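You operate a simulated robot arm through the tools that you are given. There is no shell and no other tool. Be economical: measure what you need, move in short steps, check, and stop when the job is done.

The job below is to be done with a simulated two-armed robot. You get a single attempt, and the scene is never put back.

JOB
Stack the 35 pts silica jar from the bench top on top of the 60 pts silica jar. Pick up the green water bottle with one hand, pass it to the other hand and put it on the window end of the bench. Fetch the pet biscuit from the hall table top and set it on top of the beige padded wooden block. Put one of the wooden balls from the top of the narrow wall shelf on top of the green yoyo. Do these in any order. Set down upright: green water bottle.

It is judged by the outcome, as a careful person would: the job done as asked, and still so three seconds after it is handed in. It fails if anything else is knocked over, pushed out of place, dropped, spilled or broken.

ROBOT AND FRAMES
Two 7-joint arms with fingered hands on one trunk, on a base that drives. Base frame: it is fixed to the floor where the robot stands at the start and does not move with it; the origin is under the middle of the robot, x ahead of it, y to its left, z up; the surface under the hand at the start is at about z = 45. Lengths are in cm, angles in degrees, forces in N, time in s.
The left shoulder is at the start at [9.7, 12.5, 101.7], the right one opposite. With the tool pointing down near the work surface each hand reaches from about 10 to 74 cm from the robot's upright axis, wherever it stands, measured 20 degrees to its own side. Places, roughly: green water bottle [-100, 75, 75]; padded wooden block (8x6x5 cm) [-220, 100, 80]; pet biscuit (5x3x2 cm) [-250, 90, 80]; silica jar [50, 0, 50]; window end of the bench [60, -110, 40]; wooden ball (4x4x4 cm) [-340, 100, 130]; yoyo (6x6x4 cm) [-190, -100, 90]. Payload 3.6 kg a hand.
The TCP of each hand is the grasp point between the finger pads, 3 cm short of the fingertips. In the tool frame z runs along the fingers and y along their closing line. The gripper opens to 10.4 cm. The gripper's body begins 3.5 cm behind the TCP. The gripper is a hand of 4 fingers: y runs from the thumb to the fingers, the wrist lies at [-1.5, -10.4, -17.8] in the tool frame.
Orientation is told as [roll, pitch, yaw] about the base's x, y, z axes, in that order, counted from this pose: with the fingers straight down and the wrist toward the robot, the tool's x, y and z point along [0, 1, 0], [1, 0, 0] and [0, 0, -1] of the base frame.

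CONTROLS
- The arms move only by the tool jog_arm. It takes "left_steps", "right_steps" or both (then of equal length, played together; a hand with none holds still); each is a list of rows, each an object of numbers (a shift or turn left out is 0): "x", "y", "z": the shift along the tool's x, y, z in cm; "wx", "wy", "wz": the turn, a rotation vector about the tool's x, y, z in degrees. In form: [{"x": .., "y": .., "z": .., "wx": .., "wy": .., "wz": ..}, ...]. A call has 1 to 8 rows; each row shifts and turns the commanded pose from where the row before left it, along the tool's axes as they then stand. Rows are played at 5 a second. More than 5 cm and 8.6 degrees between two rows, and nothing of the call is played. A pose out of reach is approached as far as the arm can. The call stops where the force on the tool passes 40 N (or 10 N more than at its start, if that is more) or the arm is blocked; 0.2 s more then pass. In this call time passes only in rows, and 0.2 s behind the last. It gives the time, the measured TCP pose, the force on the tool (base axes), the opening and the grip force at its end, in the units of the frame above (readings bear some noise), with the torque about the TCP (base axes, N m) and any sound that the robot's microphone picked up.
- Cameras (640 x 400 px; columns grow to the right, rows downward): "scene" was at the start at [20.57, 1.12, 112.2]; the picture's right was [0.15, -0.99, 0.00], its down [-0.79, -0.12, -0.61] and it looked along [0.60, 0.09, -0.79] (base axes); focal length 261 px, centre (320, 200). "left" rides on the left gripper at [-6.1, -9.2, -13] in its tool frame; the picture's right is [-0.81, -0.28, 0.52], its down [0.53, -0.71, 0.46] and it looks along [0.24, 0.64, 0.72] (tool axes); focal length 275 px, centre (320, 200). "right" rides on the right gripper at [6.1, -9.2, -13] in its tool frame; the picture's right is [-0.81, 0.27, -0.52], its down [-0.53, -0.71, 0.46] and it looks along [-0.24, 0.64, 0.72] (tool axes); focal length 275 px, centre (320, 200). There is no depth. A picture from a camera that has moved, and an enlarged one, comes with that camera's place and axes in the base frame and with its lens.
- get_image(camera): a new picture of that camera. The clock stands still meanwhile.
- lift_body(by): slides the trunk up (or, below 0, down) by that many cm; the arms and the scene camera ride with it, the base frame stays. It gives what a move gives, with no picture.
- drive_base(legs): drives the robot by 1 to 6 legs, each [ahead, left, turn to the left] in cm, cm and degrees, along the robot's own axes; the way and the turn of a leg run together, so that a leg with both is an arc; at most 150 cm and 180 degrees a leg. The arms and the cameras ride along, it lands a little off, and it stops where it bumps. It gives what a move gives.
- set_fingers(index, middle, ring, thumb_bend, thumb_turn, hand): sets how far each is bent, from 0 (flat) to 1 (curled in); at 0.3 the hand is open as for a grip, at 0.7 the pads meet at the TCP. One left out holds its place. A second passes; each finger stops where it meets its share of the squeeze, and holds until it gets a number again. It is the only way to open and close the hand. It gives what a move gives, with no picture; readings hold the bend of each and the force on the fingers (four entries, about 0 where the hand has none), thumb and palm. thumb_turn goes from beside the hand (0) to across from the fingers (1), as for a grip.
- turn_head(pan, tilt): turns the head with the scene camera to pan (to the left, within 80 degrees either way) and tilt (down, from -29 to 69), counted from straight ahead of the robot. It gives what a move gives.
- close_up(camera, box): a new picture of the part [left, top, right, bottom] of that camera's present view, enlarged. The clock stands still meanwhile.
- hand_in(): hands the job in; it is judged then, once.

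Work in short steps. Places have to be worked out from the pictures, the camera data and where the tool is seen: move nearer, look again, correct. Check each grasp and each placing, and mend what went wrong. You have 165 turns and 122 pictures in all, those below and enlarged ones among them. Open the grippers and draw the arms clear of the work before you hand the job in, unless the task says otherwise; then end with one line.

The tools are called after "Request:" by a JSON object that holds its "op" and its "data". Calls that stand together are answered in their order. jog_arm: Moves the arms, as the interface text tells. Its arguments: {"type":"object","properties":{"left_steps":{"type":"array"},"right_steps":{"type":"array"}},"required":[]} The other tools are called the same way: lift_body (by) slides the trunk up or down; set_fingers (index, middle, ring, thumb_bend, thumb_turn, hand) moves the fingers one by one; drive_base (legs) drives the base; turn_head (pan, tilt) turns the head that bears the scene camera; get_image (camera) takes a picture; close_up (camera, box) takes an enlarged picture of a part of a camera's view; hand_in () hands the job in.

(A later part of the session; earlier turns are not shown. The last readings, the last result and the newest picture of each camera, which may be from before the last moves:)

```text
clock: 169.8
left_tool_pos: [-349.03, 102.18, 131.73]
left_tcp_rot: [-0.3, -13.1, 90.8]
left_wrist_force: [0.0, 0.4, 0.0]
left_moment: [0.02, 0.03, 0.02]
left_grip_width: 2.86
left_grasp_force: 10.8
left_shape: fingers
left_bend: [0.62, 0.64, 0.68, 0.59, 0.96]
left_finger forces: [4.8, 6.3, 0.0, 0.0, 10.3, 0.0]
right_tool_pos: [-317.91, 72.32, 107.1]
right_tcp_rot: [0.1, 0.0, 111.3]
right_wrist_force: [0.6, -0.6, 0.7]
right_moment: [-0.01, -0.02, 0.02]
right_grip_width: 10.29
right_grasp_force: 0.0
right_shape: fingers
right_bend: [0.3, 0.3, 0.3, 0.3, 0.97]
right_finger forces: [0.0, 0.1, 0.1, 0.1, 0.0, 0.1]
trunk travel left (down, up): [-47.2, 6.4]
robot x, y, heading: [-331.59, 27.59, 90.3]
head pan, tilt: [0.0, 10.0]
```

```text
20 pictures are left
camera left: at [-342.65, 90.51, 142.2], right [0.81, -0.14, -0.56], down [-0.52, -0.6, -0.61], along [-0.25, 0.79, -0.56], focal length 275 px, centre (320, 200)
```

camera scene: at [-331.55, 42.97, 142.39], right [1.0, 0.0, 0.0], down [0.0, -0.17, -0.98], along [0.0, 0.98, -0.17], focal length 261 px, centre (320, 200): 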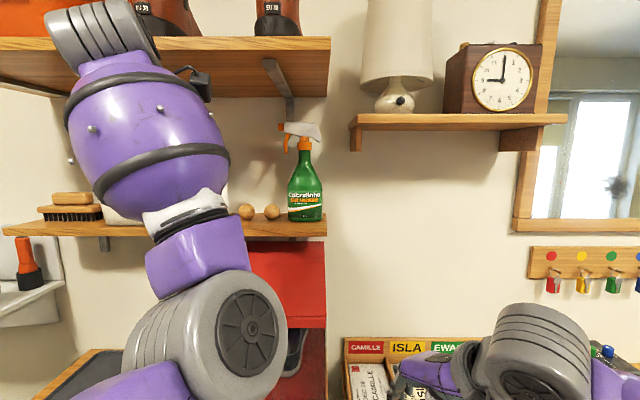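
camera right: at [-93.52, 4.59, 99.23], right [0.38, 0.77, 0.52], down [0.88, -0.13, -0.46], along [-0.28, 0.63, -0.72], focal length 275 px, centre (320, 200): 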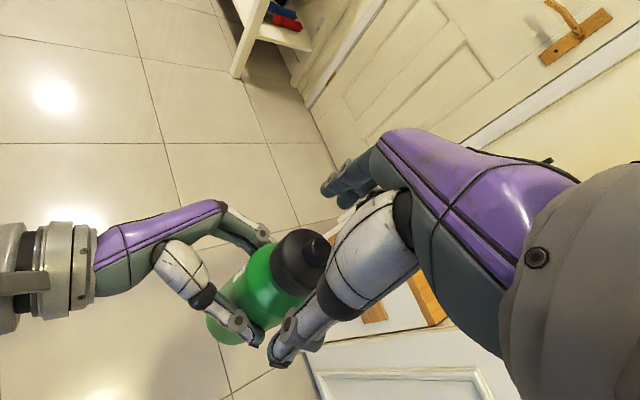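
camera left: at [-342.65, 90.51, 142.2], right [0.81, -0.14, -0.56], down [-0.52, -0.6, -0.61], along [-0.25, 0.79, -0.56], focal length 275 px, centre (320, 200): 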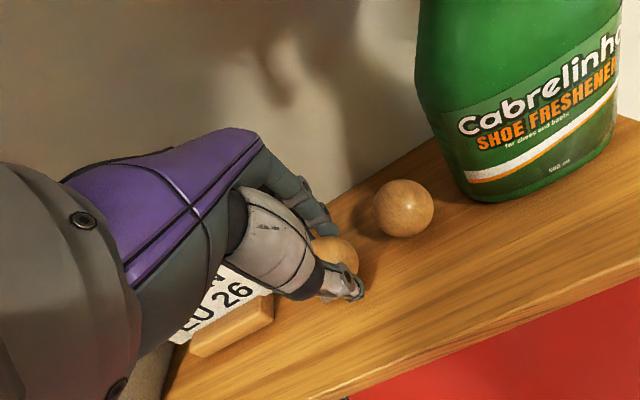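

Gripped. I'll lift 3 cm and back straight out.

Request:
{"op": "jog_arm", "data": {"left_steps": [{"y": 0.34, "z": -1.5}, {"y": 0.34, "z": -1.5}, {}]}}

Request:
{"op": "drive_base", "data": {"legs": [[-45, 0, 0]]}}

Request:
{"op": "get_image", "data": {"camera": "scene"}}

```text
clock: 170.6
left_tool_pos: [-349.06, 101.3, 134.07]
left_tcp_rot: [-0.2, -13.0, 90.8]
left_wrist_force: [0.5, 0.6, -0.7]
left_moment: [0.01, 0.0, -0.01]
left_grip_width: 2.82
left_grasp_force: 10.4
left_shape: fingers
left_bend: [0.62, 0.64, 0.68, 0.59, 0.96]
left_finger forces: [4.6, 5.7, 0.1, 0.0, 10.1, 0.0]
left hand out of reach, approached as far as the arm can: row 1, 2
right_tool_pos: [-317.93, 72.47, 107.06]
right_tcp_rot: [0.0, 0.1, 111.3]
right_wrist_force: [-0.8, 0.3, 0.2]
right_moment: [-0.03, 0.02, 0.01]
right_grip_width: 10.3
right_grasp_force: 0.2
right_shape: fingers
right_bend: [0.3, 0.3, 0.3, 0.3, 0.97]
right_finger forces: [0.1, 0.0, 0.0, 0.0, 0.1, 0.0]
trunk travel left (down, up): [-47.2, 6.4]
robot x, y, heading: [-331.62, 27.26, 90.2]
head pan, tilt: [0.0, 10.0]
```

```text
clock: 173.3
left_tool_pos: [-348.83, 56.23, 134.24]
left_tcp_rot: [-0.3, -13.0, 90.6]
left_wrist_force: [0.1, 0.4, -0.2]
left_moment: [0.02, -0.05, 0.02]
left_grip_width: 2.83
left_grasp_force: 10.3
left_shape: fingers
left_bend: [0.62, 0.64, 0.68, 0.59, 0.96]
left_finger forces: [4.6, 6.0, 0.0, 0.0, 10.2, 0.1]
right_tool_pos: [-317.7, 27.4, 107.14]
right_tcp_rot: [0.1, -0.1, 111.2]
right_wrist_force: [0.2, -0.3, -0.1]
right_moment: [-0.02, 0.02, -0.01]
right_grip_width: 10.28
right_grasp_force: 0.1
right_shape: fingers
right_bend: [0.3, 0.3, 0.3, 0.3, 0.97]
right_finger forces: [0.0, 0.0, 0.1, 0.0, 0.0, 0.1]
trunk travel left (down, up): [-47.2, 6.4]
robot x, y, heading: [-331.29, -17.55, 90.2]
head pan, tilt: [0.0, 10.0]
```

```text
19 pictures are left
camera scene: at [-331.35, -2.05, 142.38], right [1.0, 0.0, 0.0], down [0.0, -0.17, -0.98], along [0.0, 0.98, -0.17], focal length 261 px, centre (320, 200)
```

scene: 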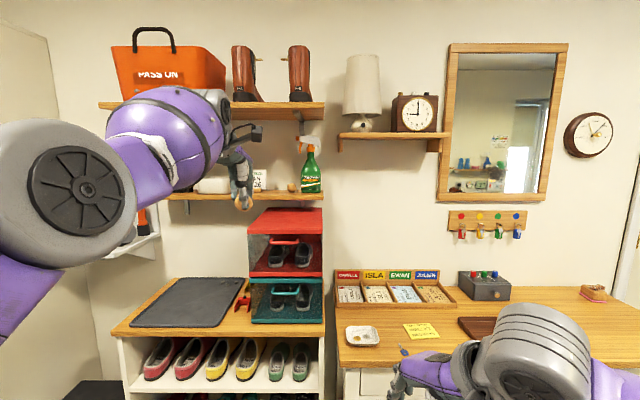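

The ball is held and everything else is undisturbed. I'll tuck the hand, lower the trunk some, then turn around toward the yoyo side.

Request:
{"op": "jog_arm", "data": {"left_steps": [{"y": -3.9, "z": -0.9}, {"y": -3.9, "z": -0.9}, {"y": -3.9, "z": -0.9}, {"y": -3.9, "z": -0.9}, {}]}}

Request:
{"op": "lift_body", "data": {"by": -14}}

Request:
{"op": "drive_base", "data": {"legs": [[0, 0, -90], [100, 0, 0], [0, 0, -60]]}}

Request:
{"op": "turn_head", "data": {"pan": -20, "tilt": 25}}

Request:
{"op": "get_image", "data": {"camera": "scene"}}

```text
clock: 174.5
left_tool_pos: [-348.54, 53.39, 139.51]
left_tcp_rot: [-0.1, -13.0, 90.5]
left_wrist_force: [-0.1, 0.0, -0.4]
left_moment: [-0.04, -0.02, -0.01]
left_grip_width: 2.83
left_grasp_force: 10.4
left_shape: fingers
left_bend: [0.62, 0.64, 0.68, 0.59, 0.96]
left_finger forces: [4.6, 5.9, 0.1, 0.0, 10.1, 0.0]
left hand out of reach, approached as far as the arm can: row 1, 2, 3, 4
right_tool_pos: [-317.7, 27.43, 107.15]
right_tcp_rot: [-0.1, 0.0, 111.2]
right_wrist_force: [-0.4, -0.5, 0.7]
right_moment: [0.0, 0.01, 0.01]
right_grip_width: 10.28
right_grasp_force: 0.1
right_shape: fingers
right_bend: [0.3, 0.3, 0.3, 0.3, 0.97]
right_finger forces: [0.0, 0.1, 0.1, 0.1, 0.1, 0.0]
trunk travel left (down, up): [-47.2, 6.4]
robot x, y, heading: [-331.37, -17.72, 90.0]
head pan, tilt: [0.0, 10.0]
```

```text
clock: 176.2
left_tool_pos: [-348.49, 58.25, 111.95]
left_tcp_rot: [-0.1, -1.4, 90.6]
left_wrist_force: [-0.1, -0.1, 0.6]
left_moment: [-0.03, -0.02, 0.02]
left_grip_width: 2.83
left_grasp_force: 9.6
left_shape: fingers
left_bend: [0.62, 0.64, 0.68, 0.59, 0.96]
left_finger forces: [4.7, 5.9, 0.0, 0.0, 10.2, 0.0]
right_tool_pos: [-317.66, 27.36, 93.12]
right_tcp_rot: [0.0, 0.1, 111.2]
right_wrist_force: [-1.3, 0.9, -0.3]
right_moment: [-0.01, 0.02, 0.0]
right_grip_width: 10.28
right_grasp_force: 0.0
right_shape: fingers
right_bend: [0.3, 0.3, 0.3, 0.3, 0.97]
right_finger forces: [0.1, 0.0, 0.1, 0.1, 0.1, 0.0]
trunk travel left (down, up): [-33.2, 20.4]
robot x, y, heading: [-331.01, -17.54, 89.9]
head pan, tilt: [0.0, 10.0]
```

```text
clock: 187.9
left_tool_pos: [-177.05, -72.55, 112.04]
left_tcp_rot: [0.0, -1.5, -58.9]
left_wrist_force: [-0.2, -1.0, -0.2]
left_moment: [0.01, 0.0, 0.0]
left_grip_width: 2.78
left_grasp_force: 9.0
left_shape: fingers
left_bend: [0.62, 0.64, 0.68, 0.6, 0.96]
left_finger forces: [4.1, 5.7, 0.0, 0.0, 9.2, 0.0]
right_tool_pos: [-219.26, -61.48, 93.02]
right_tcp_rot: [0.0, 0.0, -38.4]
right_wrist_force: [-0.7, 0.1, -0.3]
right_moment: [-0.01, 0.02, -0.03]
right_grip_width: 10.3
right_grasp_force: 0.1
right_shape: fingers
right_bend: [0.3, 0.3, 0.3, 0.3, 0.97]
right_finger forces: [0.0, 0.0, 0.0, 0.0, 0.1, 0.0]
trunk travel left (down, up): [-33.2, 20.4]
robot x, y, heading: [-230.21, -15.98, -59.5]
head pan, tilt: [0.0, 10.0]
```

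```text
clock: 188.7
left_tool_pos: [-177.08, -72.54, 112.11]
left_tcp_rot: [-0.1, -1.5, -59.0]
left_wrist_force: [-0.5, 0.3, 0.0]
left_moment: [-0.02, -0.01, 0.01]
left_grip_width: 2.77
left_grasp_force: 9.1
left_shape: fingers
left_bend: [0.62, 0.64, 0.68, 0.6, 0.96]
left_finger forces: [4.0, 5.6, 0.1, 0.0, 9.2, 0.0]
right_tool_pos: [-219.29, -61.43, 93.11]
right_tcp_rot: [0.0, 0.0, -38.4]
right_wrist_force: [0.6, -0.7, -0.7]
right_moment: [-0.01, -0.02, 0.01]
right_grip_width: 10.31
right_grasp_force: 0.0
right_shape: fingers
right_bend: [0.3, 0.3, 0.3, 0.3, 0.97]
right_finger forces: [0.1, 0.1, 0.0, 0.0, 0.0, 0.0]
trunk travel left (down, up): [-33.2, 20.4]
robot x, y, heading: [-230.32, -15.61, -59.5]
head pan, tilt: [-20.0, 25.0]
```

```text
18 pictures are left
camera scene: at [-222.84, -34.4, 124.94], right [-0.98, -0.18, 0.0], down [-0.08, 0.41, -0.91], along [0.17, -0.89, -0.42], focal length 261 px, centre (320, 200)
```

scene: 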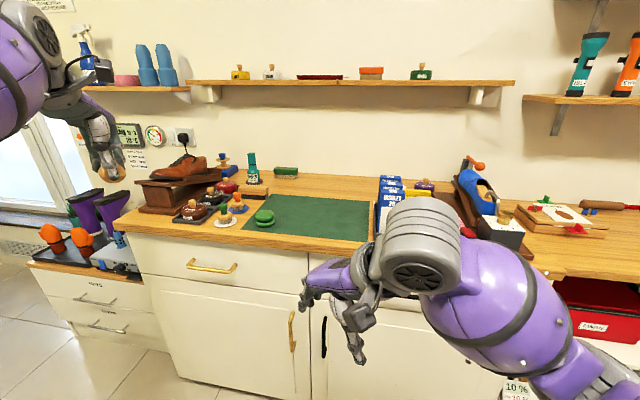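

The counter has a green round item near the mat that could be the yoyo. Zooming.

Request:
{"op": "close_up", "data": {"camera": "scene", "box": [170, 140, 330, 240]}}

```text
4.00 times, centred on (250, 190) of scene
camera zoom: at [-222.84, -34.4, 124.94], right [-0.98, -0.18, 0.0], down [-0.08, 0.41, -0.91], along [0.17, -0.89, -0.42], focal length 1045 px, centre (600, 240)
```

zoom: 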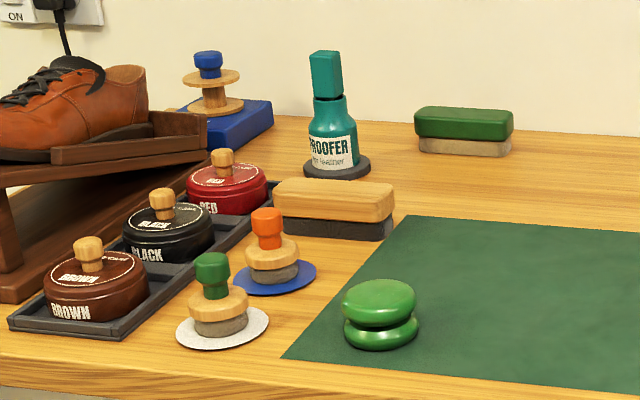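

The green yoyo lies flat on the mat's corner at about (-196.5, -94). I'll turn to face the counter with the hand high above it.

Request:
{"op": "drive_base", "data": {"legs": [[0, 0, -30.5]]}}

Request:
{"op": "turn_head", "data": {"pan": 15, "tilt": 35}}

Request:
{"op": "get_image", "data": {"camera": "scene"}}

```text
clock: 190.6
left_tool_pos: [-212.86, -91.71, 111.99]
left_tcp_rot: [-0.1, -1.5, -89.5]
left_wrist_force: [0.2, 0.0, -0.1]
left_moment: [0.0, 0.0, 0.0]
left_grip_width: 2.76
left_grasp_force: 9.0
left_shape: fingers
left_bend: [0.62, 0.64, 0.68, 0.6, 0.96]
left_finger forces: [4.1, 5.6, 0.0, 0.0, 9.1, 0.0]
right_tool_pos: [-243.78, -60.73, 93.07]
right_tcp_rot: [0.0, -0.1, -68.8]
right_wrist_force: [0.6, -0.3, 0.8]
right_moment: [-0.02, 0.01, 0.0]
right_grip_width: 10.29
right_grasp_force: 0.0
right_shape: fingers
right_bend: [0.3, 0.3, 0.3, 0.3, 0.97]
right_finger forces: [0.1, 0.0, 0.0, 0.0, 0.0, 0.0]
trunk travel left (down, up): [-33.2, 20.4]
robot x, y, heading: [-230.27, -15.59, -89.8]
head pan, tilt: [-20.0, 25.0]
```

```text
clock: 191.6
left_tool_pos: [-212.93, -91.71, 111.91]
left_tcp_rot: [-0.2, -1.5, -89.4]
left_wrist_force: [-0.3, 0.6, -0.3]
left_moment: [0.02, 0.0, 0.04]
left_grip_width: 2.74
left_grasp_force: 10.2
left_shape: fingers
left_bend: [0.62, 0.64, 0.68, 0.6, 0.96]
left_finger forces: [4.0, 5.6, 0.1, 0.1, 8.9, 0.0]
right_tool_pos: [-243.87, -60.83, 93.08]
right_tcp_rot: [0.0, 0.0, -68.8]
right_wrist_force: [0.2, 0.3, 0.4]
right_moment: [-0.02, -0.01, -0.01]
right_grip_width: 10.27
right_grasp_force: 0.0
right_shape: fingers
right_bend: [0.3, 0.3, 0.3, 0.3, 0.97]
right_finger forces: [0.1, 0.0, 0.0, 0.0, 0.1, 0.1]
trunk travel left (down, up): [-33.2, 20.4]
robot x, y, heading: [-230.25, -15.85, -89.7]
head pan, tilt: [15.0, 35.0]
```

```text
16 pictures are left
camera scene: at [-227.86, -35.4, 123.36], right [-0.97, -0.26, 0.0], down [-0.15, 0.55, -0.82], along [0.21, -0.79, -0.57], focal length 261 px, centre (320, 200)
```

scene: 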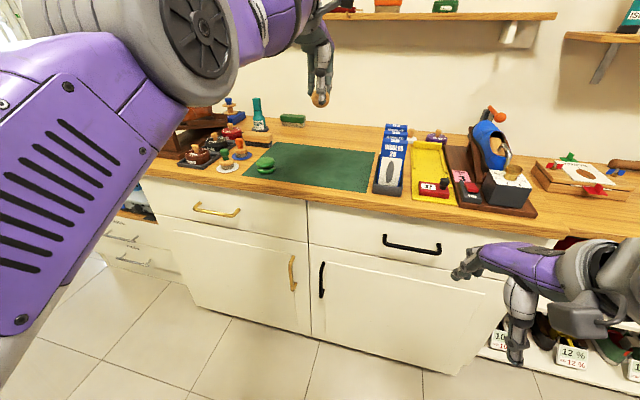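

Consistent. I'll shift the base 15.5 cm left to bring the ball above the yoyo.

Request:
{"op": "drive_base", "data": {"legs": [[0, 15.5, 0]]}}

Request:
{"op": "close_up", "data": {"camera": "scene", "box": [200, 40, 360, 190]}}

Request:
{"op": "get_image", "data": {"camera": "left"}}

```text
clock: 193.6
left_tool_pos: [-197.36, -91.59, 112.03]
left_tcp_rot: [-0.1, -1.6, -89.4]
left_wrist_force: [0.3, 0.4, -0.2]
left_moment: [0.02, 0.02, -0.02]
left_grip_width: 2.76
left_grasp_force: 9.4
left_shape: fingers
left_bend: [0.62, 0.64, 0.68, 0.6, 0.96]
left_finger forces: [4.0, 5.6, 0.1, 0.1, 9.1, 0.0]
right_tool_pos: [-228.21, -60.76, 93.17]
right_tcp_rot: [0.1, 0.0, -68.8]
right_wrist_force: [0.4, 0.2, 0.8]
right_moment: [0.01, 0.01, -0.03]
right_grip_width: 10.3
right_grasp_force: 0.1
right_shape: fingers
right_bend: [0.3, 0.3, 0.3, 0.3, 0.97]
right_finger forces: [0.0, 0.0, 0.1, 0.1, 0.0, 0.0]
trunk travel left (down, up): [-33.2, 20.4]
robot x, y, heading: [-214.77, -15.48, -89.6]
head pan, tilt: [15.0, 35.0]
```

```text
2.67 times, centred on (280, 115) of scene
camera zoom: at [-212.18, -35.33, 123.36], right [-0.96, -0.26, 0.0], down [-0.15, 0.55, -0.82], along [0.22, -0.79, -0.57], focal length 697 px, centre (427, 427)
```

zoom: 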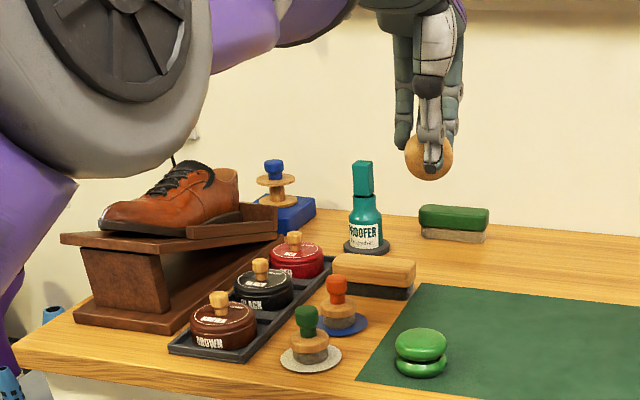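

```text
14 pictures are left
camera left: at [-203.3, -82.07, 124.66], right [-0.81, 0.25, -0.52], down [0.52, 0.71, -0.47], along [0.25, -0.66, -0.71], focal length 275 px, centre (320, 200)
```

left: 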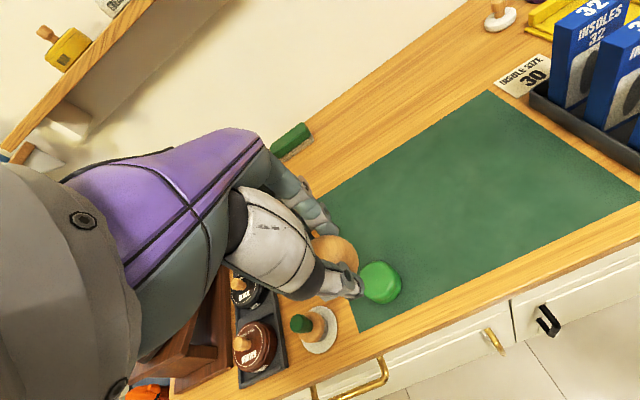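

Triangulated: yoyo top centre at (-195.0, -96.4, 89.4) and the ball at (-197.1, -91.2, 109). I'll drive ahead 14 and left 2, pull the arm back 8.8 to gain reach margin, and look again.

Request:
{"op": "drive_base", "data": {"legs": [[14, 2.1, 0]]}}

Request:
{"op": "jog_arm", "data": {"left_steps": [{"y": -3}, {"y": -3}, {"y": -2.8}, {}]}}

```text
clock: 194.9
left_tool_pos: [-195.16, -105.5, 111.96]
left_tcp_rot: [-0.1, -1.4, -89.3]
left_wrist_force: [-0.1, -0.7, -0.6]
left_moment: [0.01, 0.0, 0.0]
left_grip_width: 2.75
left_grasp_force: 9.5
left_shape: fingers
left_bend: [0.62, 0.64, 0.68, 0.6, 0.96]
left_finger forces: [4.0, 5.6, 0.0, 0.0, 9.0, 0.0]
right_tool_pos: [-226.04, -74.58, 92.92]
right_tcp_rot: [-0.1, 0.1, -68.7]
right_wrist_force: [0.0, -1.2, 0.4]
right_moment: [-0.01, 0.02, 0.01]
right_grip_width: 10.31
right_grasp_force: 0.1
right_shape: fingers
right_bend: [0.3, 0.3, 0.3, 0.3, 0.97]
right_finger forces: [0.0, 0.1, 0.1, 0.0, 0.1, 0.0]
trunk travel left (down, up): [-33.2, 20.4]
robot x, y, heading: [-212.45, -29.72, -89.8]
head pan, tilt: [15.0, 35.0]
```

```text
clock: 195.9
left_tool_pos: [-195.32, -104.35, 114.71]
left_tcp_rot: [-0.1, -1.4, -89.4]
left_wrist_force: [0.2, -0.1, -0.6]
left_moment: [0.01, 0.04, 0.0]
left_grip_width: 2.76
left_grasp_force: 9.3
left_shape: fingers
left_bend: [0.62, 0.64, 0.68, 0.6, 0.96]
left_finger forces: [4.0, 5.5, 0.0, 0.0, 9.1, 0.1]
left hand out of reach, approached as far as the arm can: row 1, 2, 3
right_tool_pos: [-226.07, -74.48, 92.99]
right_tcp_rot: [-0.1, 0.1, -68.6]
right_wrist_force: [-0.3, -0.8, 0.9]
right_moment: [0.01, -0.01, 0.02]
right_grip_width: 10.28
right_grasp_force: 0.2
right_shape: fingers
right_bend: [0.3, 0.3, 0.3, 0.3, 0.97]
right_finger forces: [0.0, 0.0, 0.0, 0.0, 0.0, 0.1]
trunk travel left (down, up): [-33.2, 20.4]
robot x, y, heading: [-212.37, -29.39, -89.7]
head pan, tilt: [15.0, 35.0]
```

The commanded pose had drifted out of reach. I'll bring it back by moving forward and down in steps, still well above the counter, and read the result.

Request:
{"op": "jog_arm", "data": {"left_steps": [{"y": 3, "z": 3}, {"y": 3, "z": 3}, {"y": 3, "z": 3}, {}]}}

```text
clock: 196.9
left_tool_pos: [-195.15, -107.35, 105.32]
left_tcp_rot: [-0.1, -1.5, -89.4]
left_wrist_force: [0.2, 0.0, 0.3]
left_moment: [-0.01, 0.03, -0.03]
left_grip_width: 2.72
left_grasp_force: 10.1
left_shape: fingers
left_bend: [0.62, 0.64, 0.68, 0.6, 0.96]
left_finger forces: [4.0, 5.6, 0.1, 0.0, 9.1, 0.1]
left hand out of reach, approached as far as the arm can: row 1, 2, 3
right_tool_pos: [-225.93, -74.49, 93.11]
right_tcp_rot: [0.1, 0.0, -68.7]
right_wrist_force: [-0.6, 0.4, 0.7]
right_moment: [-0.02, -0.02, 0.0]
right_grip_width: 10.31
right_grasp_force: 0.0
right_shape: fingers
right_bend: [0.3, 0.3, 0.3, 0.3, 0.97]
right_finger forces: [0.0, 0.0, 0.0, 0.0, 0.0, 0.0]
trunk travel left (down, up): [-33.2, 20.4]
robot x, y, heading: [-212.69, -29.36, -89.4]
head pan, tilt: [15.0, 35.0]
```

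Reach seems to be limited on the outside. I'll try retracting the arm at this lower height.

Request:
{"op": "jog_arm", "data": {"left_steps": [{"y": -4}, {"y": -4}, {"y": -3}, {}]}}

```text
clock: 197.9
left_tool_pos: [-195.43, -106.81, 106.96]
left_tcp_rot: [0.0, -1.4, -89.5]
left_wrist_force: [-0.1, 0.0, -1.2]
left_moment: [0.0, 0.0, 0.01]
left_grip_width: 2.75
left_grasp_force: 9.0
left_shape: fingers
left_bend: [0.62, 0.64, 0.68, 0.6, 0.96]
left_finger forces: [4.1, 5.7, 0.0, 0.1, 9.1, 0.1]
left hand out of reach, approached as far as the arm can: row 1, 2, 3
right_tool_pos: [-226.17, -74.51, 92.98]
right_tcp_rot: [-0.1, 0.0, -68.7]
right_wrist_force: [-0.1, -0.4, 0.1]
right_moment: [0.03, -0.02, 0.01]
right_grip_width: 10.29
right_grasp_force: 0.1
right_shape: fingers
right_bend: [0.3, 0.3, 0.3, 0.3, 0.97]
right_finger forces: [0.0, 0.1, 0.0, 0.0, 0.0, 0.0]
trunk travel left (down, up): [-33.2, 20.4]
robot x, y, heading: [-212.7, -29.23, -89.5]
head pan, tilt: [15.0, 35.0]
```

The command is still beyond the reach sphere, on the high side. I'll lower and retract together.

Request:
{"op": "jog_arm", "data": {"left_steps": [{"y": -4, "z": 2.5}, {"y": -4, "z": 2.5}, {"y": -4, "z": 2.5}, {}]}}

```text
clock: 198.9
left_tool_pos: [-195.68, -107.63, 102.96]
left_tcp_rot: [-0.1, -1.5, -89.4]
left_wrist_force: [-0.3, 0.6, -0.7]
left_moment: [-0.05, 0.01, 0.02]
left_grip_width: 2.75
left_grasp_force: 9.8
left_shape: fingers
left_bend: [0.62, 0.64, 0.68, 0.6, 0.96]
left_finger forces: [3.9, 5.7, 0.0, 0.0, 9.1, 0.1]
left hand out of reach, approached as far as the arm can: row 1, 2, 3
right_tool_pos: [-225.96, -74.51, 93.06]
right_tcp_rot: [0.0, 0.1, -68.7]
right_wrist_force: [-0.5, -0.7, -0.2]
right_moment: [0.01, 0.01, 0.0]
right_grip_width: 10.29
right_grasp_force: 0.0
right_shape: fingers
right_bend: [0.3, 0.3, 0.3, 0.3, 0.97]
right_finger forces: [0.0, 0.1, 0.1, 0.0, 0.1, 0.0]
trunk travel left (down, up): [-33.2, 20.4]
robot x, y, heading: [-212.31, -29.79, -90.1]
head pan, tilt: [15.0, 35.0]
```

I'll keep retracting the command until the arm starts to follow; the measured hand hardly moves meanwhile.

Request:
{"op": "jog_arm", "data": {"left_steps": [{"y": -4}, {"y": -4}, {"y": -4}, {"y": -4}, {}]}}

```text
clock: 200.1
left_tool_pos: [-196.11, -107.36, 105.16]
left_tcp_rot: [-0.1, -1.4, -89.4]
left_wrist_force: [-0.3, 0.3, 0.0]
left_moment: [-0.02, 0.01, 0.0]
left_grip_width: 2.75
left_grasp_force: 9.3
left_shape: fingers
left_bend: [0.62, 0.64, 0.68, 0.6, 0.96]
left_finger forces: [3.9, 5.7, 0.0, 0.0, 9.2, 0.1]
left hand out of reach, approached as far as the arm can: row 1, 2, 3, 4
right_tool_pos: [-226.02, -74.52, 92.99]
right_tcp_rot: [-0.1, 0.1, -68.7]
right_wrist_force: [0.2, -0.2, -0.2]
right_moment: [-0.04, 0.01, 0.02]
right_grip_width: 10.29
right_grasp_force: 0.0
right_shape: fingers
right_bend: [0.3, 0.3, 0.3, 0.3, 0.97]
right_finger forces: [0.0, 0.1, 0.0, 0.0, 0.1, 0.0]
trunk travel left (down, up): [-33.2, 20.4]
robot x, y, heading: [-212.31, -29.51, -89.9]
head pan, tilt: [15.0, 35.0]
```

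The arm is held by a joint limit, but downward motion still follows well. I'll lower with z jogs here over the empty mat, and position horizontally with the base.

Request:
{"op": "jog_arm", "data": {"left_steps": [{"z": 2}, {"z": 2}, {"z": 2}, {}]}}

Request:
{"op": "get_image", "data": {"camera": "scene"}}

```text
clock: 201.1
left_tool_pos: [-196.12, -108.06, 99.38]
left_tcp_rot: [0.0, -1.4, -89.5]
left_wrist_force: [0.4, -0.3, 0.0]
left_moment: [0.05, -0.01, -0.03]
left_grip_width: 2.72
left_grasp_force: 9.7
left_shape: fingers
left_bend: [0.62, 0.64, 0.68, 0.6, 0.96]
left_finger forces: [4.0, 5.8, 0.0, 0.0, 9.2, 0.0]
left hand out of reach, approached as far as the arm can: row 1, 3
right_tool_pos: [-226.07, -74.49, 93.18]
right_tcp_rot: [-0.1, -0.2, -68.7]
right_wrist_force: [0.2, -0.2, 0.3]
right_moment: [-0.03, -0.01, 0.03]
right_grip_width: 10.25
right_grasp_force: 0.0
right_shape: fingers
right_bend: [0.3, 0.3, 0.3, 0.3, 0.97]
right_finger forces: [0.0, 0.0, 0.0, 0.0, 0.1, 0.0]
trunk travel left (down, up): [-33.2, 20.4]
robot x, y, heading: [-212.48, -29.22, -89.8]
head pan, tilt: [15.0, 35.0]
```

```text
13 pictures are left
camera scene: at [-210.06, -49.1, 123.36], right [-0.96, -0.26, 0.0], down [-0.15, 0.55, -0.82], along [0.22, -0.79, -0.57], focal length 261 px, centre (320, 200)
```

scene: 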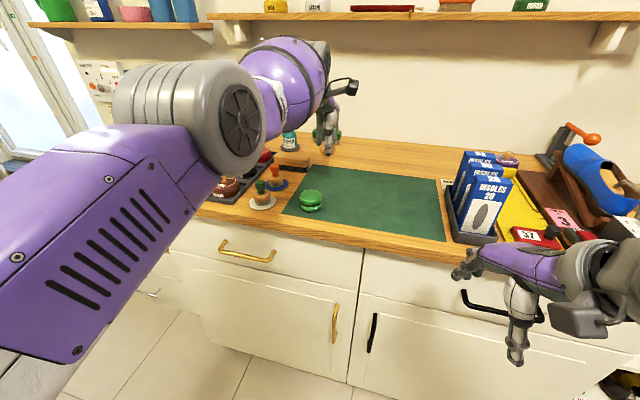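

Row 2 was in reach this time, so the command is near the boundary. I'll try retracting again.

Request:
{"op": "jog_arm", "data": {"left_steps": [{"y": -3.5}, {"y": -3.5}, {"y": -3}, {}]}}

```text
clock: 202.1
left_tool_pos: [-196.33, -108.1, 100.12]
left_tcp_rot: [-0.2, -1.3, -89.5]
left_wrist_force: [-0.6, 0.1, 0.8]
left_moment: [-0.01, 0.03, 0.01]
left_grip_width: 2.72
left_grasp_force: 9.1
left_shape: fingers
left_bend: [0.62, 0.64, 0.68, 0.6, 0.96]
left_finger forces: [4.0, 5.7, 0.1, 0.0, 9.1, 0.0]
left hand out of reach, approached as far as the arm can: row 1, 2, 3
right_tool_pos: [-226.0, -74.51, 93.11]
right_tcp_rot: [-0.1, 0.1, -68.7]
right_wrist_force: [-0.1, -0.3, -0.1]
right_moment: [0.01, -0.02, 0.03]
right_grip_width: 10.31
right_grasp_force: 0.0
right_shape: fingers
right_bend: [0.3, 0.3, 0.3, 0.3, 0.97]
right_finger forces: [0.1, 0.1, 0.1, 0.0, 0.0, 0.1]
trunk travel left (down, up): [-33.2, 20.4]
robot x, y, heading: [-212.47, -29.38, -89.8]
head pan, tilt: [15.0, 35.0]
```

The elbow is straight (singular), so radial motion must come from the base. I'll back up 11 cm and 1 cm left so the ball is over the yoyo at a safe height.

Request:
{"op": "drive_base", "data": {"legs": [[-11.0, 1.1, 0]]}}

Request:
{"op": "close_up", "data": {"camera": "scene", "box": [240, 80, 380, 200]}}

Request:
{"op": "close_up", "data": {"camera": "left", "box": [250, 180, 450, 340]}}

```text
clock: 203.3
left_tool_pos: [-195.47, -97.13, 100.17]
left_tcp_rot: [-0.1, -1.5, -89.4]
left_wrist_force: [0.7, 0.0, 1.6]
left_moment: [-0.06, 0.01, 0.0]
left_grip_width: 2.74
left_grasp_force: 9.2
left_shape: fingers
left_bend: [0.62, 0.64, 0.68, 0.6, 0.96]
left_finger forces: [4.1, 5.8, 0.0, 0.0, 9.0, 0.1]
right_tool_pos: [-225.06, -63.54, 93.12]
right_tcp_rot: [0.0, 0.0, -68.7]
right_wrist_force: [0.2, 0.2, -0.9]
right_moment: [-0.02, 0.0, 0.02]
right_grip_width: 10.29
right_grasp_force: 0.1
right_shape: fingers
right_bend: [0.3, 0.3, 0.3, 0.3, 0.97]
right_finger forces: [0.0, 0.0, 0.0, 0.1, 0.1, 0.0]
trunk travel left (down, up): [-33.2, 20.4]
robot x, y, heading: [-211.19, -18.82, -90.0]
head pan, tilt: [15.0, 35.0]
```

```text
3.33 times, centred on (310, 140) of scene
camera zoom: at [-209.01, -38.16, 123.37], right [-0.96, -0.26, 0.0], down [-0.15, 0.55, -0.82], along [0.22, -0.79, -0.57], focal length 871 px, centre (353, 400)
```

zoom: 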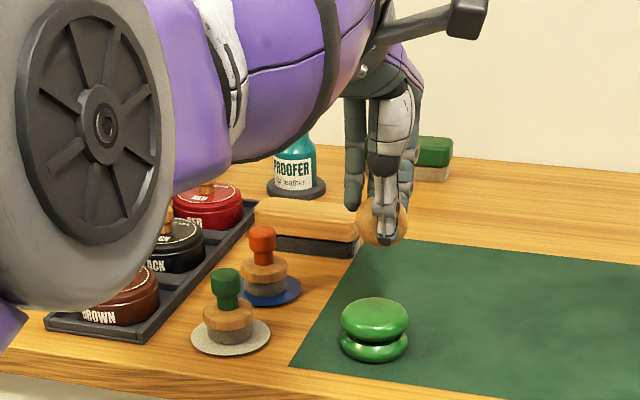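

```text
2.50 times, centred on (350, 260) of left
camera zoom: at [-201.41, -87.63, 112.84], right [-0.81, 0.25, -0.52], down [0.52, 0.71, -0.47], along [0.25, -0.66, -0.71], focal length 688 px, centre (245, 50)
```

zoom: 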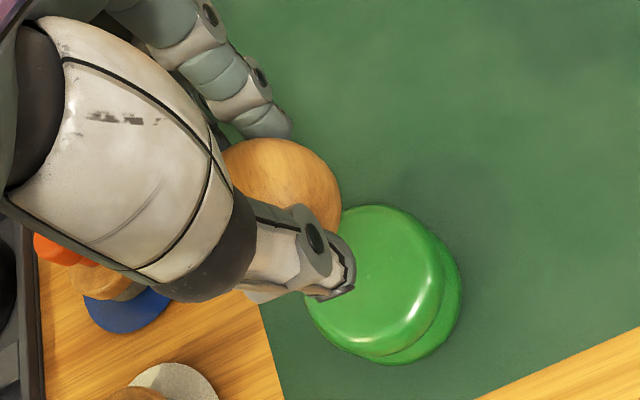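

Triangulated again: yoyo top centre (-194.9, -96.75, 89.45), ball centre (-195.4, -96.5, 97.6). I'll shift x by +0.5 and lower 4.5 cm.

Request:
{"op": "jog_arm", "data": {"left_steps": [{"x": 0.5, "z": 1.5}, {"z": 1.5}, {"z": 1.5}, {}]}}

```text
clock: 204.3
left_tool_pos: [-194.9, -97.57, 95.56]
left_tcp_rot: [-0.1, -1.3, -89.4]
left_wrist_force: [-0.8, 0.5, 0.7]
left_moment: [0.02, -0.02, 0.01]
left_grip_width: 2.75
left_grasp_force: 9.2
left_shape: fingers
left_bend: [0.62, 0.64, 0.68, 0.6, 0.96]
left_finger forces: [3.9, 5.7, 0.1, 0.0, 9.0, 0.0]
left hand out of reach, approached as far as the arm can: row 3
right_tool_pos: [-224.98, -63.59, 93.12]
right_tcp_rot: [0.1, 0.0, -68.7]
right_wrist_force: [0.0, -0.2, -0.9]
right_moment: [0.0, 0.03, 0.02]
right_grip_width: 10.3
right_grasp_force: 0.0
right_shape: fingers
right_bend: [0.3, 0.3, 0.3, 0.3, 0.97]
right_finger forces: [0.0, 0.1, 0.1, 0.0, 0.0, 0.0]
trunk travel left (down, up): [-33.2, 20.4]
robot x, y, heading: [-211.39, -18.41, -89.9]
head pan, tilt: [15.0, 35.0]
```

Ball estimated at (-194.85, -96.95, 93.0). Checking alignment with both cameras before contact.

Request:
{"op": "close_up", "data": {"camera": "scene", "box": [280, 120, 376, 200]}}

Request:
{"op": "close_up", "data": {"camera": "left", "box": [270, 190, 430, 310]}}

```text
5.00 times, centred on (328, 160) of scene
camera zoom: at [-209.02, -38.23, 123.36], right [-0.96, -0.26, 0.0], down [-0.15, 0.55, -0.82], along [0.22, -0.79, -0.57], focal length 1306 px, centre (280, 400)
```

zoom: 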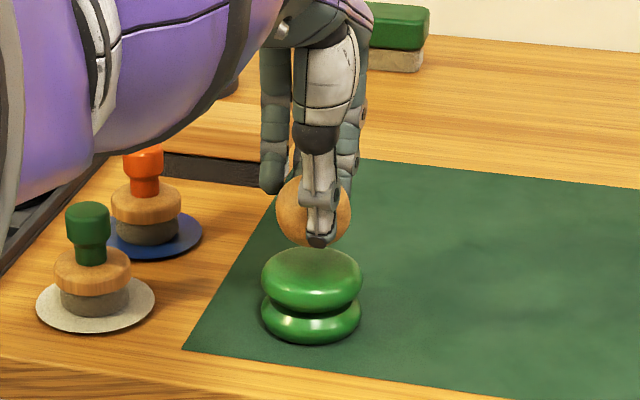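

```text
3.33 times, centred on (350, 250) of left
camera zoom: at [-200.93, -88.11, 108.27], right [-0.81, 0.25, -0.52], down [0.52, 0.71, -0.47], along [0.25, -0.66, -0.71], focal length 918 px, centre (220, 33)
```

zoom: 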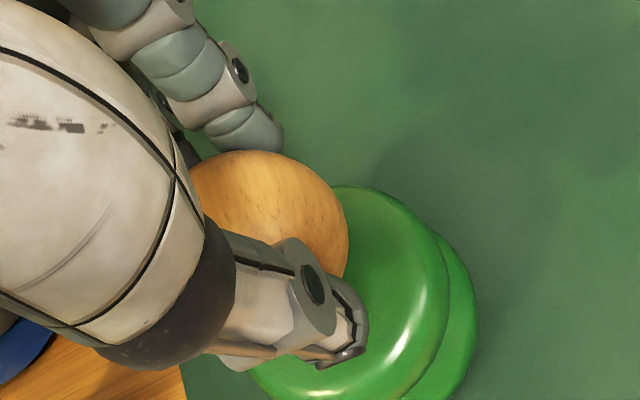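

In x they're aligned; the ball is about 0.4 cm too far forward. I'll make a tiny base correction backward.

Request:
{"op": "drive_base", "data": {"legs": [[-0.4, 0, 0]]}}

Request:
{"op": "jog_arm", "data": {"left_steps": [{"z": 0.4}, {"z": 0.3}, {}]}}

```text
clock: 205.1
left_tool_pos: [-194.96, -97.24, 95.57]
left_tcp_rot: [-0.1, -1.3, -89.4]
left_wrist_force: [0.8, -0.7, -0.6]
left_moment: [-0.03, -0.02, -0.01]
left_grip_width: 2.72
left_grasp_force: 9.0
left_shape: fingers
left_bend: [0.62, 0.64, 0.68, 0.6, 0.96]
left_finger forces: [4.0, 5.7, 0.0, 0.0, 9.1, 0.0]
right_tool_pos: [-224.99, -63.21, 93.05]
right_tcp_rot: [-0.1, 0.1, -68.7]
right_wrist_force: [-0.5, -0.3, 0.4]
right_moment: [0.0, 0.0, 0.01]
right_grip_width: 10.29
right_grasp_force: 0.0
right_shape: fingers
right_bend: [0.3, 0.3, 0.3, 0.3, 0.97]
right_finger forces: [0.0, 0.0, 0.0, 0.1, 0.0, 0.0]
trunk travel left (down, up): [-33.2, 20.4]
robot x, y, heading: [-211.45, -17.82, -89.7]
head pan, tilt: [15.0, 35.0]
```

```text
clock: 205.8
left_tool_pos: [-194.93, -97.2, 94.91]
left_tcp_rot: [-0.1, -1.3, -89.4]
left_wrist_force: [0.6, -0.7, -0.2]
left_moment: [0.01, 0.01, -0.01]
left_grip_width: 2.73
left_grasp_force: 9.5
left_shape: fingers
left_bend: [0.62, 0.64, 0.68, 0.6, 0.96]
left_finger forces: [4.0, 5.7, 0.1, 0.0, 9.1, 0.0]
right_tool_pos: [-224.87, -63.26, 93.04]
right_tcp_rot: [0.0, 0.0, -68.7]
right_wrist_force: [-1.1, 0.4, 0.0]
right_moment: [-0.02, -0.02, 0.0]
right_grip_width: 10.31
right_grasp_force: 0.0
right_shape: fingers
right_bend: [0.3, 0.3, 0.3, 0.3, 0.97]
right_finger forces: [0.0, 0.0, 0.0, 0.0, 0.0, 0.0]
trunk travel left (down, up): [-33.2, 20.4]
robot x, y, heading: [-211.32, -18.39, -89.9]
head pan, tilt: [15.0, 35.0]
```

Not in contact yet. Continuing in 0.2 steps.

Request:
{"op": "jog_arm", "data": {"left_steps": [{"z": 0.2}, {"z": 0.2}, {}]}}

Request:
{"op": "jog_arm", "data": {"left_steps": [{"z": 0.2}, {}]}}

```text
clock: 206.7
left_tool_pos: [-194.88, -97.16, 94.56]
left_tcp_rot: [-0.1, -1.3, -89.5]
left_wrist_force: [0.2, 0.9, -0.1]
left_moment: [-0.01, 0.01, 0.02]
left_grip_width: 2.68
left_grasp_force: 9.4
left_shape: fingers
left_bend: [0.62, 0.64, 0.68, 0.6, 0.96]
left_finger forces: [3.9, 5.7, 0.1, 0.1, 9.1, 0.0]
right_tool_pos: [-224.89, -63.17, 93.02]
right_tcp_rot: [0.0, 0.0, -68.7]
right_wrist_force: [0.0, -0.1, -0.4]
right_moment: [-0.01, 0.01, 0.0]
right_grip_width: 10.29
right_grasp_force: 0.2
right_shape: fingers
right_bend: [0.3, 0.3, 0.3, 0.3, 0.97]
right_finger forces: [0.0, 0.1, 0.0, 0.0, 0.1, 0.0]
trunk travel left (down, up): [-33.2, 20.4]
robot x, y, heading: [-211.48, -17.88, -89.8]
head pan, tilt: [15.0, 35.0]
```

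```text
clock: 207.2
left_tool_pos: [-194.87, -97.24, 94.33]
left_tcp_rot: [-0.1, -1.4, -89.3]
left_wrist_force: [0.8, 0.7, 3.1]
left_moment: [0.01, 0.0, -0.02]
left_grip_width: 2.73
left_grasp_force: 9.6
left_shape: fingers
left_bend: [0.62, 0.65, 0.68, 0.6, 0.96]
left_finger forces: [4.1, 5.7, 0.1, 0.0, 9.4, 0.0]
right_tool_pos: [-225.07, -63.2, 93.1]
right_tcp_rot: [0.0, -0.1, -68.7]
right_wrist_force: [-0.5, 0.0, 1.0]
right_moment: [-0.01, -0.01, -0.01]
right_grip_width: 10.3
right_grasp_force: 0.1
right_shape: fingers
right_bend: [0.3, 0.3, 0.3, 0.3, 0.97]
right_finger forces: [0.1, 0.0, 0.1, 0.0, 0.0, 0.1]
trunk travel left (down, up): [-33.2, 20.4]
robot x, y, heading: [-211.13, -18.45, -89.6]
head pan, tilt: [15.0, 35.0]
```

Contact at 3 N. I'll check alignment once more before releasing.

Request:
{"op": "close_up", "data": {"camera": "scene", "box": [296, 140, 360, 190]}}

Request:
{"op": "close_up", "data": {"camera": "left", "box": [270, 190, 430, 310]}}

```text
8.00 times, centred on (328, 165) of scene
camera zoom: at [-209.02, -37.82, 123.36], right [-0.96, -0.26, 0.0], down [-0.15, 0.55, -0.82], along [0.22, -0.79, -0.57], focal length 2090 px, centre (256, 480)
```

zoom: 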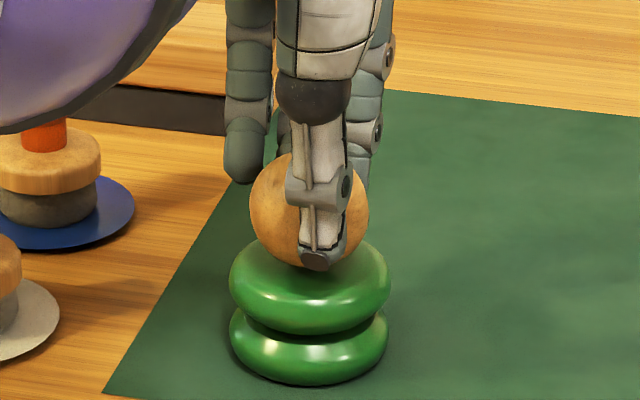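

```text
3.33 times, centred on (350, 250) of left
camera zoom: at [-200.93, -87.75, 107.06], right [-0.81, 0.25, -0.52], down [0.52, 0.71, -0.47], along [0.25, -0.66, -0.71], focal length 918 px, centre (220, 33)
```

zoom: 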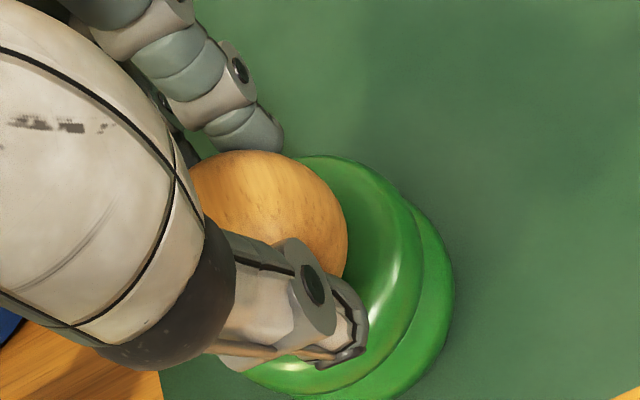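

Ball and yoyo axes agree to within about 0.2 cm in both views. I'll release in a small symmetric step first.

Request:
{"op": "set_fingers", "data": {"hand": "left", "index": 0.595, "middle": 0.62, "ring": 0.6, "thumb_bend": 0.575}}

Request:
{"op": "close_up", "data": {"camera": "scene", "box": [296, 140, 360, 190]}}

```text
clock: 208.2
left_tool_pos: [-194.95, -97.2, 94.23]
left_tcp_rot: [-0.1, -1.3, -89.4]
left_wrist_force: [-0.1, 0.0, 1.4]
left_moment: [0.01, -0.02, -0.03]
left_grip_width: 3.29
left_grasp_force: 1.3
left_shape: fingers
left_bend: [0.59, 0.61, 0.6, 0.56, 0.97]
left_finger forces: [0.1, 1.2, 0.1, 0.0, 1.5, 0.1]
right_tool_pos: [-225.14, -63.11, 93.04]
right_tcp_rot: [-0.1, 0.0, -68.7]
right_wrist_force: [0.8, -0.7, 0.1]
right_moment: [0.02, -0.02, -0.01]
right_grip_width: 10.26
right_grasp_force: 0.1
right_shape: fingers
right_bend: [0.3, 0.3, 0.3, 0.3, 0.97]
right_finger forces: [0.0, 0.0, 0.1, 0.0, 0.0, 0.0]
trunk travel left (down, up): [-33.2, 20.4]
robot x, y, heading: [-211.28, -18.26, -89.9]
head pan, tilt: [15.0, 35.0]
```

```text
8.00 times, centred on (328, 165) of scene
camera zoom: at [-209.02, -37.83, 123.36], right [-0.96, -0.26, 0.0], down [-0.15, 0.55, -0.82], along [0.22, -0.79, -0.57], focal length 2090 px, centre (256, 480)
```

zoom: 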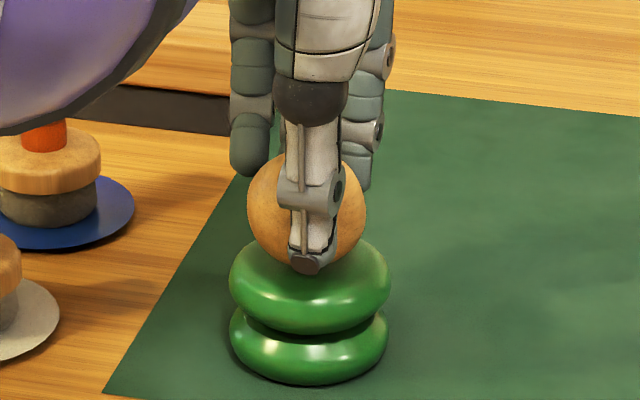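

Nearly released (1.5 N) and the ball hasn't rolled. One more small step so the fingers just clear it, still caging it.

Request:
{"op": "set_fingers", "data": {"hand": "left", "index": 0.57, "middle": 0.585, "ring": 0.57, "thumb_bend": 0.54}}

Request:
{"op": "close_up", "data": {"camera": "scene", "box": [296, 140, 360, 190]}}

```text
clock: 209.2
left_tool_pos: [-194.9, -97.2, 94.34]
left_tcp_rot: [-0.1, -1.3, -89.4]
left_wrist_force: [-1.0, -0.4, -1.2]
left_moment: [-0.02, 0.0, 0.06]
left_grip_width: 3.89
left_grasp_force: 0.1
left_shape: fingers
left_bend: [0.56, 0.58, 0.56, 0.54, 0.97]
left_finger forces: [0.0, 0.0, 0.1, 0.0, 0.1, 0.0]
right_tool_pos: [-225.0, -63.16, 93.09]
right_tcp_rot: [0.0, 0.0, -68.7]
right_wrist_force: [-0.1, -0.1, -0.5]
right_moment: [0.01, 0.02, -0.01]
right_grip_width: 10.28
right_grasp_force: 0.2
right_shape: fingers
right_bend: [0.3, 0.3, 0.3, 0.3, 0.97]
right_finger forces: [0.0, 0.0, 0.0, 0.0, 0.1, 0.0]
trunk travel left (down, up): [-33.2, 20.4]
robot x, y, heading: [-211.29, -18.49, -89.6]
head pan, tilt: [15.0, 35.0]
```

```text
8.00 times, centred on (328, 165) of scene
camera zoom: at [-209.02, -37.85, 123.36], right [-0.96, -0.26, 0.0], down [-0.15, 0.55, -0.82], along [0.22, -0.79, -0.57], focal length 2090 px, centre (256, 480)
```

zoom: 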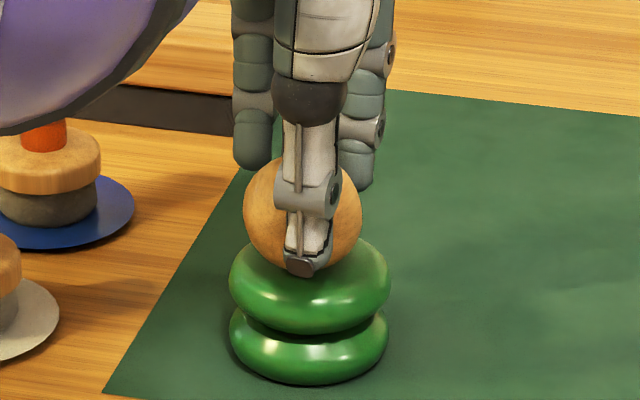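

No more contact. The ball has shifted about 0.2 cm, so I'll wait briefly and check whether it is resting or rolling.

Request:
{"op": "jog_arm", "data": {"right_steps": [{}, {}, {}]}}

Request:
{"op": "close_up", "data": {"camera": "scene", "box": [296, 140, 360, 190]}}

```text
clock: 210.1
left_tool_pos: [-194.91, -97.29, 94.23]
left_tcp_rot: [0.0, -1.3, -89.4]
left_wrist_force: [-1.2, 0.1, 0.9]
left_moment: [0.04, -0.01, 0.0]
left_grip_width: 3.9
left_grasp_force: 0.0
left_shape: fingers
left_bend: [0.56, 0.58, 0.56, 0.54, 0.97]
left_finger forces: [0.0, 0.1, 0.0, 0.0, 0.1, 0.0]
right_tool_pos: [-225.0, -63.23, 93.0]
right_tcp_rot: [0.0, 0.0, -68.7]
right_wrist_force: [1.0, 0.4, -0.3]
right_moment: [0.0, -0.01, 0.0]
right_grip_width: 10.29
right_grasp_force: 0.0
right_shape: fingers
right_bend: [0.3, 0.3, 0.3, 0.3, 0.97]
right_finger forces: [0.0, 0.0, 0.0, 0.0, 0.0, 0.0]
trunk travel left (down, up): [-33.2, 20.4]
robot x, y, heading: [-211.65, -18.22, -89.6]
head pan, tilt: [15.0, 35.0]
```

```text
8.00 times, centred on (328, 165) of scene
camera zoom: at [-209.02, -37.85, 123.36], right [-0.96, -0.26, 0.0], down [-0.15, 0.55, -0.82], along [0.22, -0.79, -0.57], focal length 2090 px, centre (256, 480)
```

zoom: 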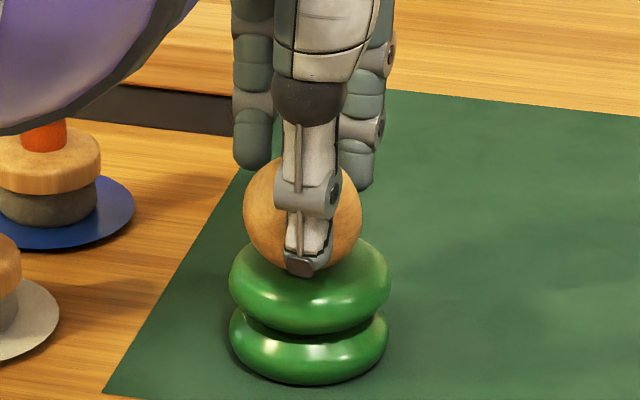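

The ball is at rest. I'll open the fingers wider, slowly, then rise straight up.

Request:
{"op": "set_fingers", "data": {"hand": "left", "index": 0.47, "middle": 0.48, "ring": 0.47, "thumb_bend": 0.44}}

Request:
{"op": "set_fingers", "data": {"hand": "left", "index": 0.38, "middle": 0.38, "ring": 0.38, "thumb_bend": 0.36}}

Request:
{"op": "close_up", "data": {"camera": "scene", "box": [280, 120, 376, 195]}}

```text
clock: 211.1
left_tool_pos: [-194.96, -97.17, 94.36]
left_tcp_rot: [0.0, -1.4, -89.4]
left_wrist_force: [0.5, -0.9, 0.2]
left_moment: [-0.02, -0.01, -0.01]
left_grip_width: 6.28
left_grasp_force: 0.1
left_shape: fingers
left_bend: [0.47, 0.48, 0.47, 0.44, 0.97]
left_finger forces: [0.0, 0.1, 0.1, 0.0, 0.1, 0.0]
right_tool_pos: [-225.06, -63.23, 92.97]
right_tcp_rot: [0.0, 0.0, -68.7]
right_wrist_force: [0.2, 0.0, -0.2]
right_moment: [0.0, 0.01, -0.01]
right_grip_width: 10.29
right_grasp_force: 0.1
right_shape: fingers
right_bend: [0.3, 0.3, 0.3, 0.3, 0.97]
right_finger forces: [0.0, 0.0, 0.0, 0.1, 0.0, 0.0]
trunk travel left (down, up): [-33.2, 20.4]
robot x, y, heading: [-211.25, -18.07, -89.9]
head pan, tilt: [15.0, 35.0]
```

```text
clock: 212.1
left_tool_pos: [-194.87, -97.25, 94.29]
left_tcp_rot: [0.0, -1.3, -89.5]
left_wrist_force: [0.4, 0.3, 0.6]
left_moment: [0.01, 0.03, -0.02]
left_grip_width: 8.53
left_grasp_force: 0.0
left_shape: fingers
left_bend: [0.38, 0.38, 0.38, 0.36, 0.97]
left_finger forces: [0.0, 0.1, 0.0, 0.1, 0.1, 0.1]
right_tool_pos: [-225.05, -63.26, 92.99]
right_tcp_rot: [0.0, 0.0, -68.7]
right_wrist_force: [-0.3, 0.3, 0.2]
right_moment: [0.01, -0.04, 0.0]
right_grip_width: 10.3
right_grasp_force: 0.2
right_shape: fingers
right_bend: [0.3, 0.3, 0.3, 0.3, 0.97]
right_finger forces: [0.0, 0.0, 0.0, 0.0, 0.0, 0.0]
trunk travel left (down, up): [-33.2, 20.4]
robot x, y, heading: [-211.6, -18.43, -89.5]
head pan, tilt: [15.0, 35.0]
```

```text
5.33 times, centred on (328, 158) of scene
camera zoom: at [-209.02, -37.85, 123.36], right [-0.96, -0.26, 0.0], down [-0.15, 0.55, -0.82], along [0.22, -0.79, -0.57], focal length 1393 px, centre (277, 427)
```

zoom: 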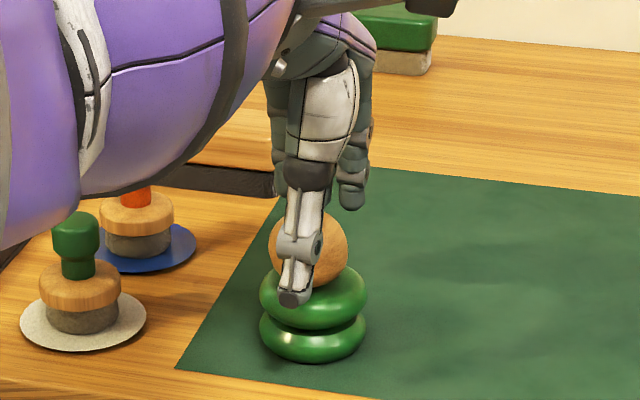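

The ball stays on the yoyo. Raising the hand straight up in small rows.

Request:
{"op": "jog_arm", "data": {"left_steps": [{"z": -1}, {"z": -1}, {"z": -1.5}, {"z": -1.5}, {"z": -1.5}, {"z": -2}, {"z": -2}, {}]}}

Request:
{"op": "close_up", "data": {"camera": "scene", "box": [280, 120, 376, 195]}}

```text
clock: 213.8
left_tool_pos: [-194.79, -96.27, 104.7]
left_tcp_rot: [0.0, -1.3, -89.4]
left_wrist_force: [-0.2, 0.3, 0.1]
left_moment: [0.0, -0.03, -0.02]
left_grip_width: 8.53
left_grasp_force: 0.0
left_shape: fingers
left_bend: [0.38, 0.38, 0.38, 0.36, 0.97]
left_finger forces: [0.1, 0.0, 0.0, 0.1, 0.1, 0.0]
left hand out of reach, approached as far as the arm can: row 6
right_tool_pos: [-225.13, -63.35, 93.02]
right_tcp_rot: [0.0, 0.0, -68.7]
right_wrist_force: [0.8, -0.5, 0.2]
right_moment: [0.0, -0.02, -0.02]
right_grip_width: 10.27
right_grasp_force: 0.0
right_shape: fingers
right_bend: [0.3, 0.3, 0.3, 0.3, 0.97]
right_finger forces: [0.0, 0.1, 0.0, 0.0, 0.0, 0.1]
trunk travel left (down, up): [-33.2, 20.4]
robot x, y, heading: [-211.57, -18.31, -90.0]
head pan, tilt: [15.0, 35.0]
```

```text
5.33 times, centred on (328, 158) of scene
camera zoom: at [-209.01, -37.86, 123.35], right [-0.96, -0.26, 0.0], down [-0.15, 0.55, -0.82], along [0.22, -0.79, -0.57], focal length 1393 px, centre (277, 427)
```

zoom: 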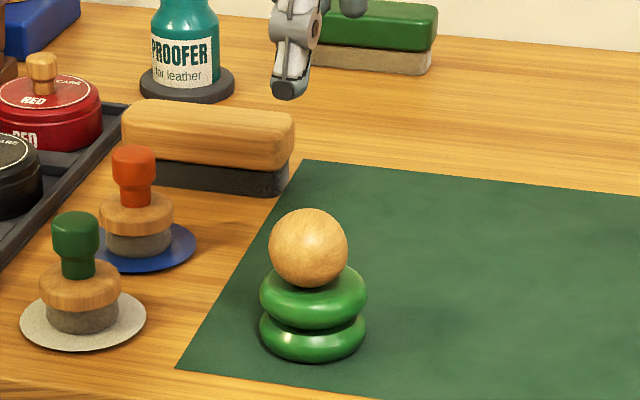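

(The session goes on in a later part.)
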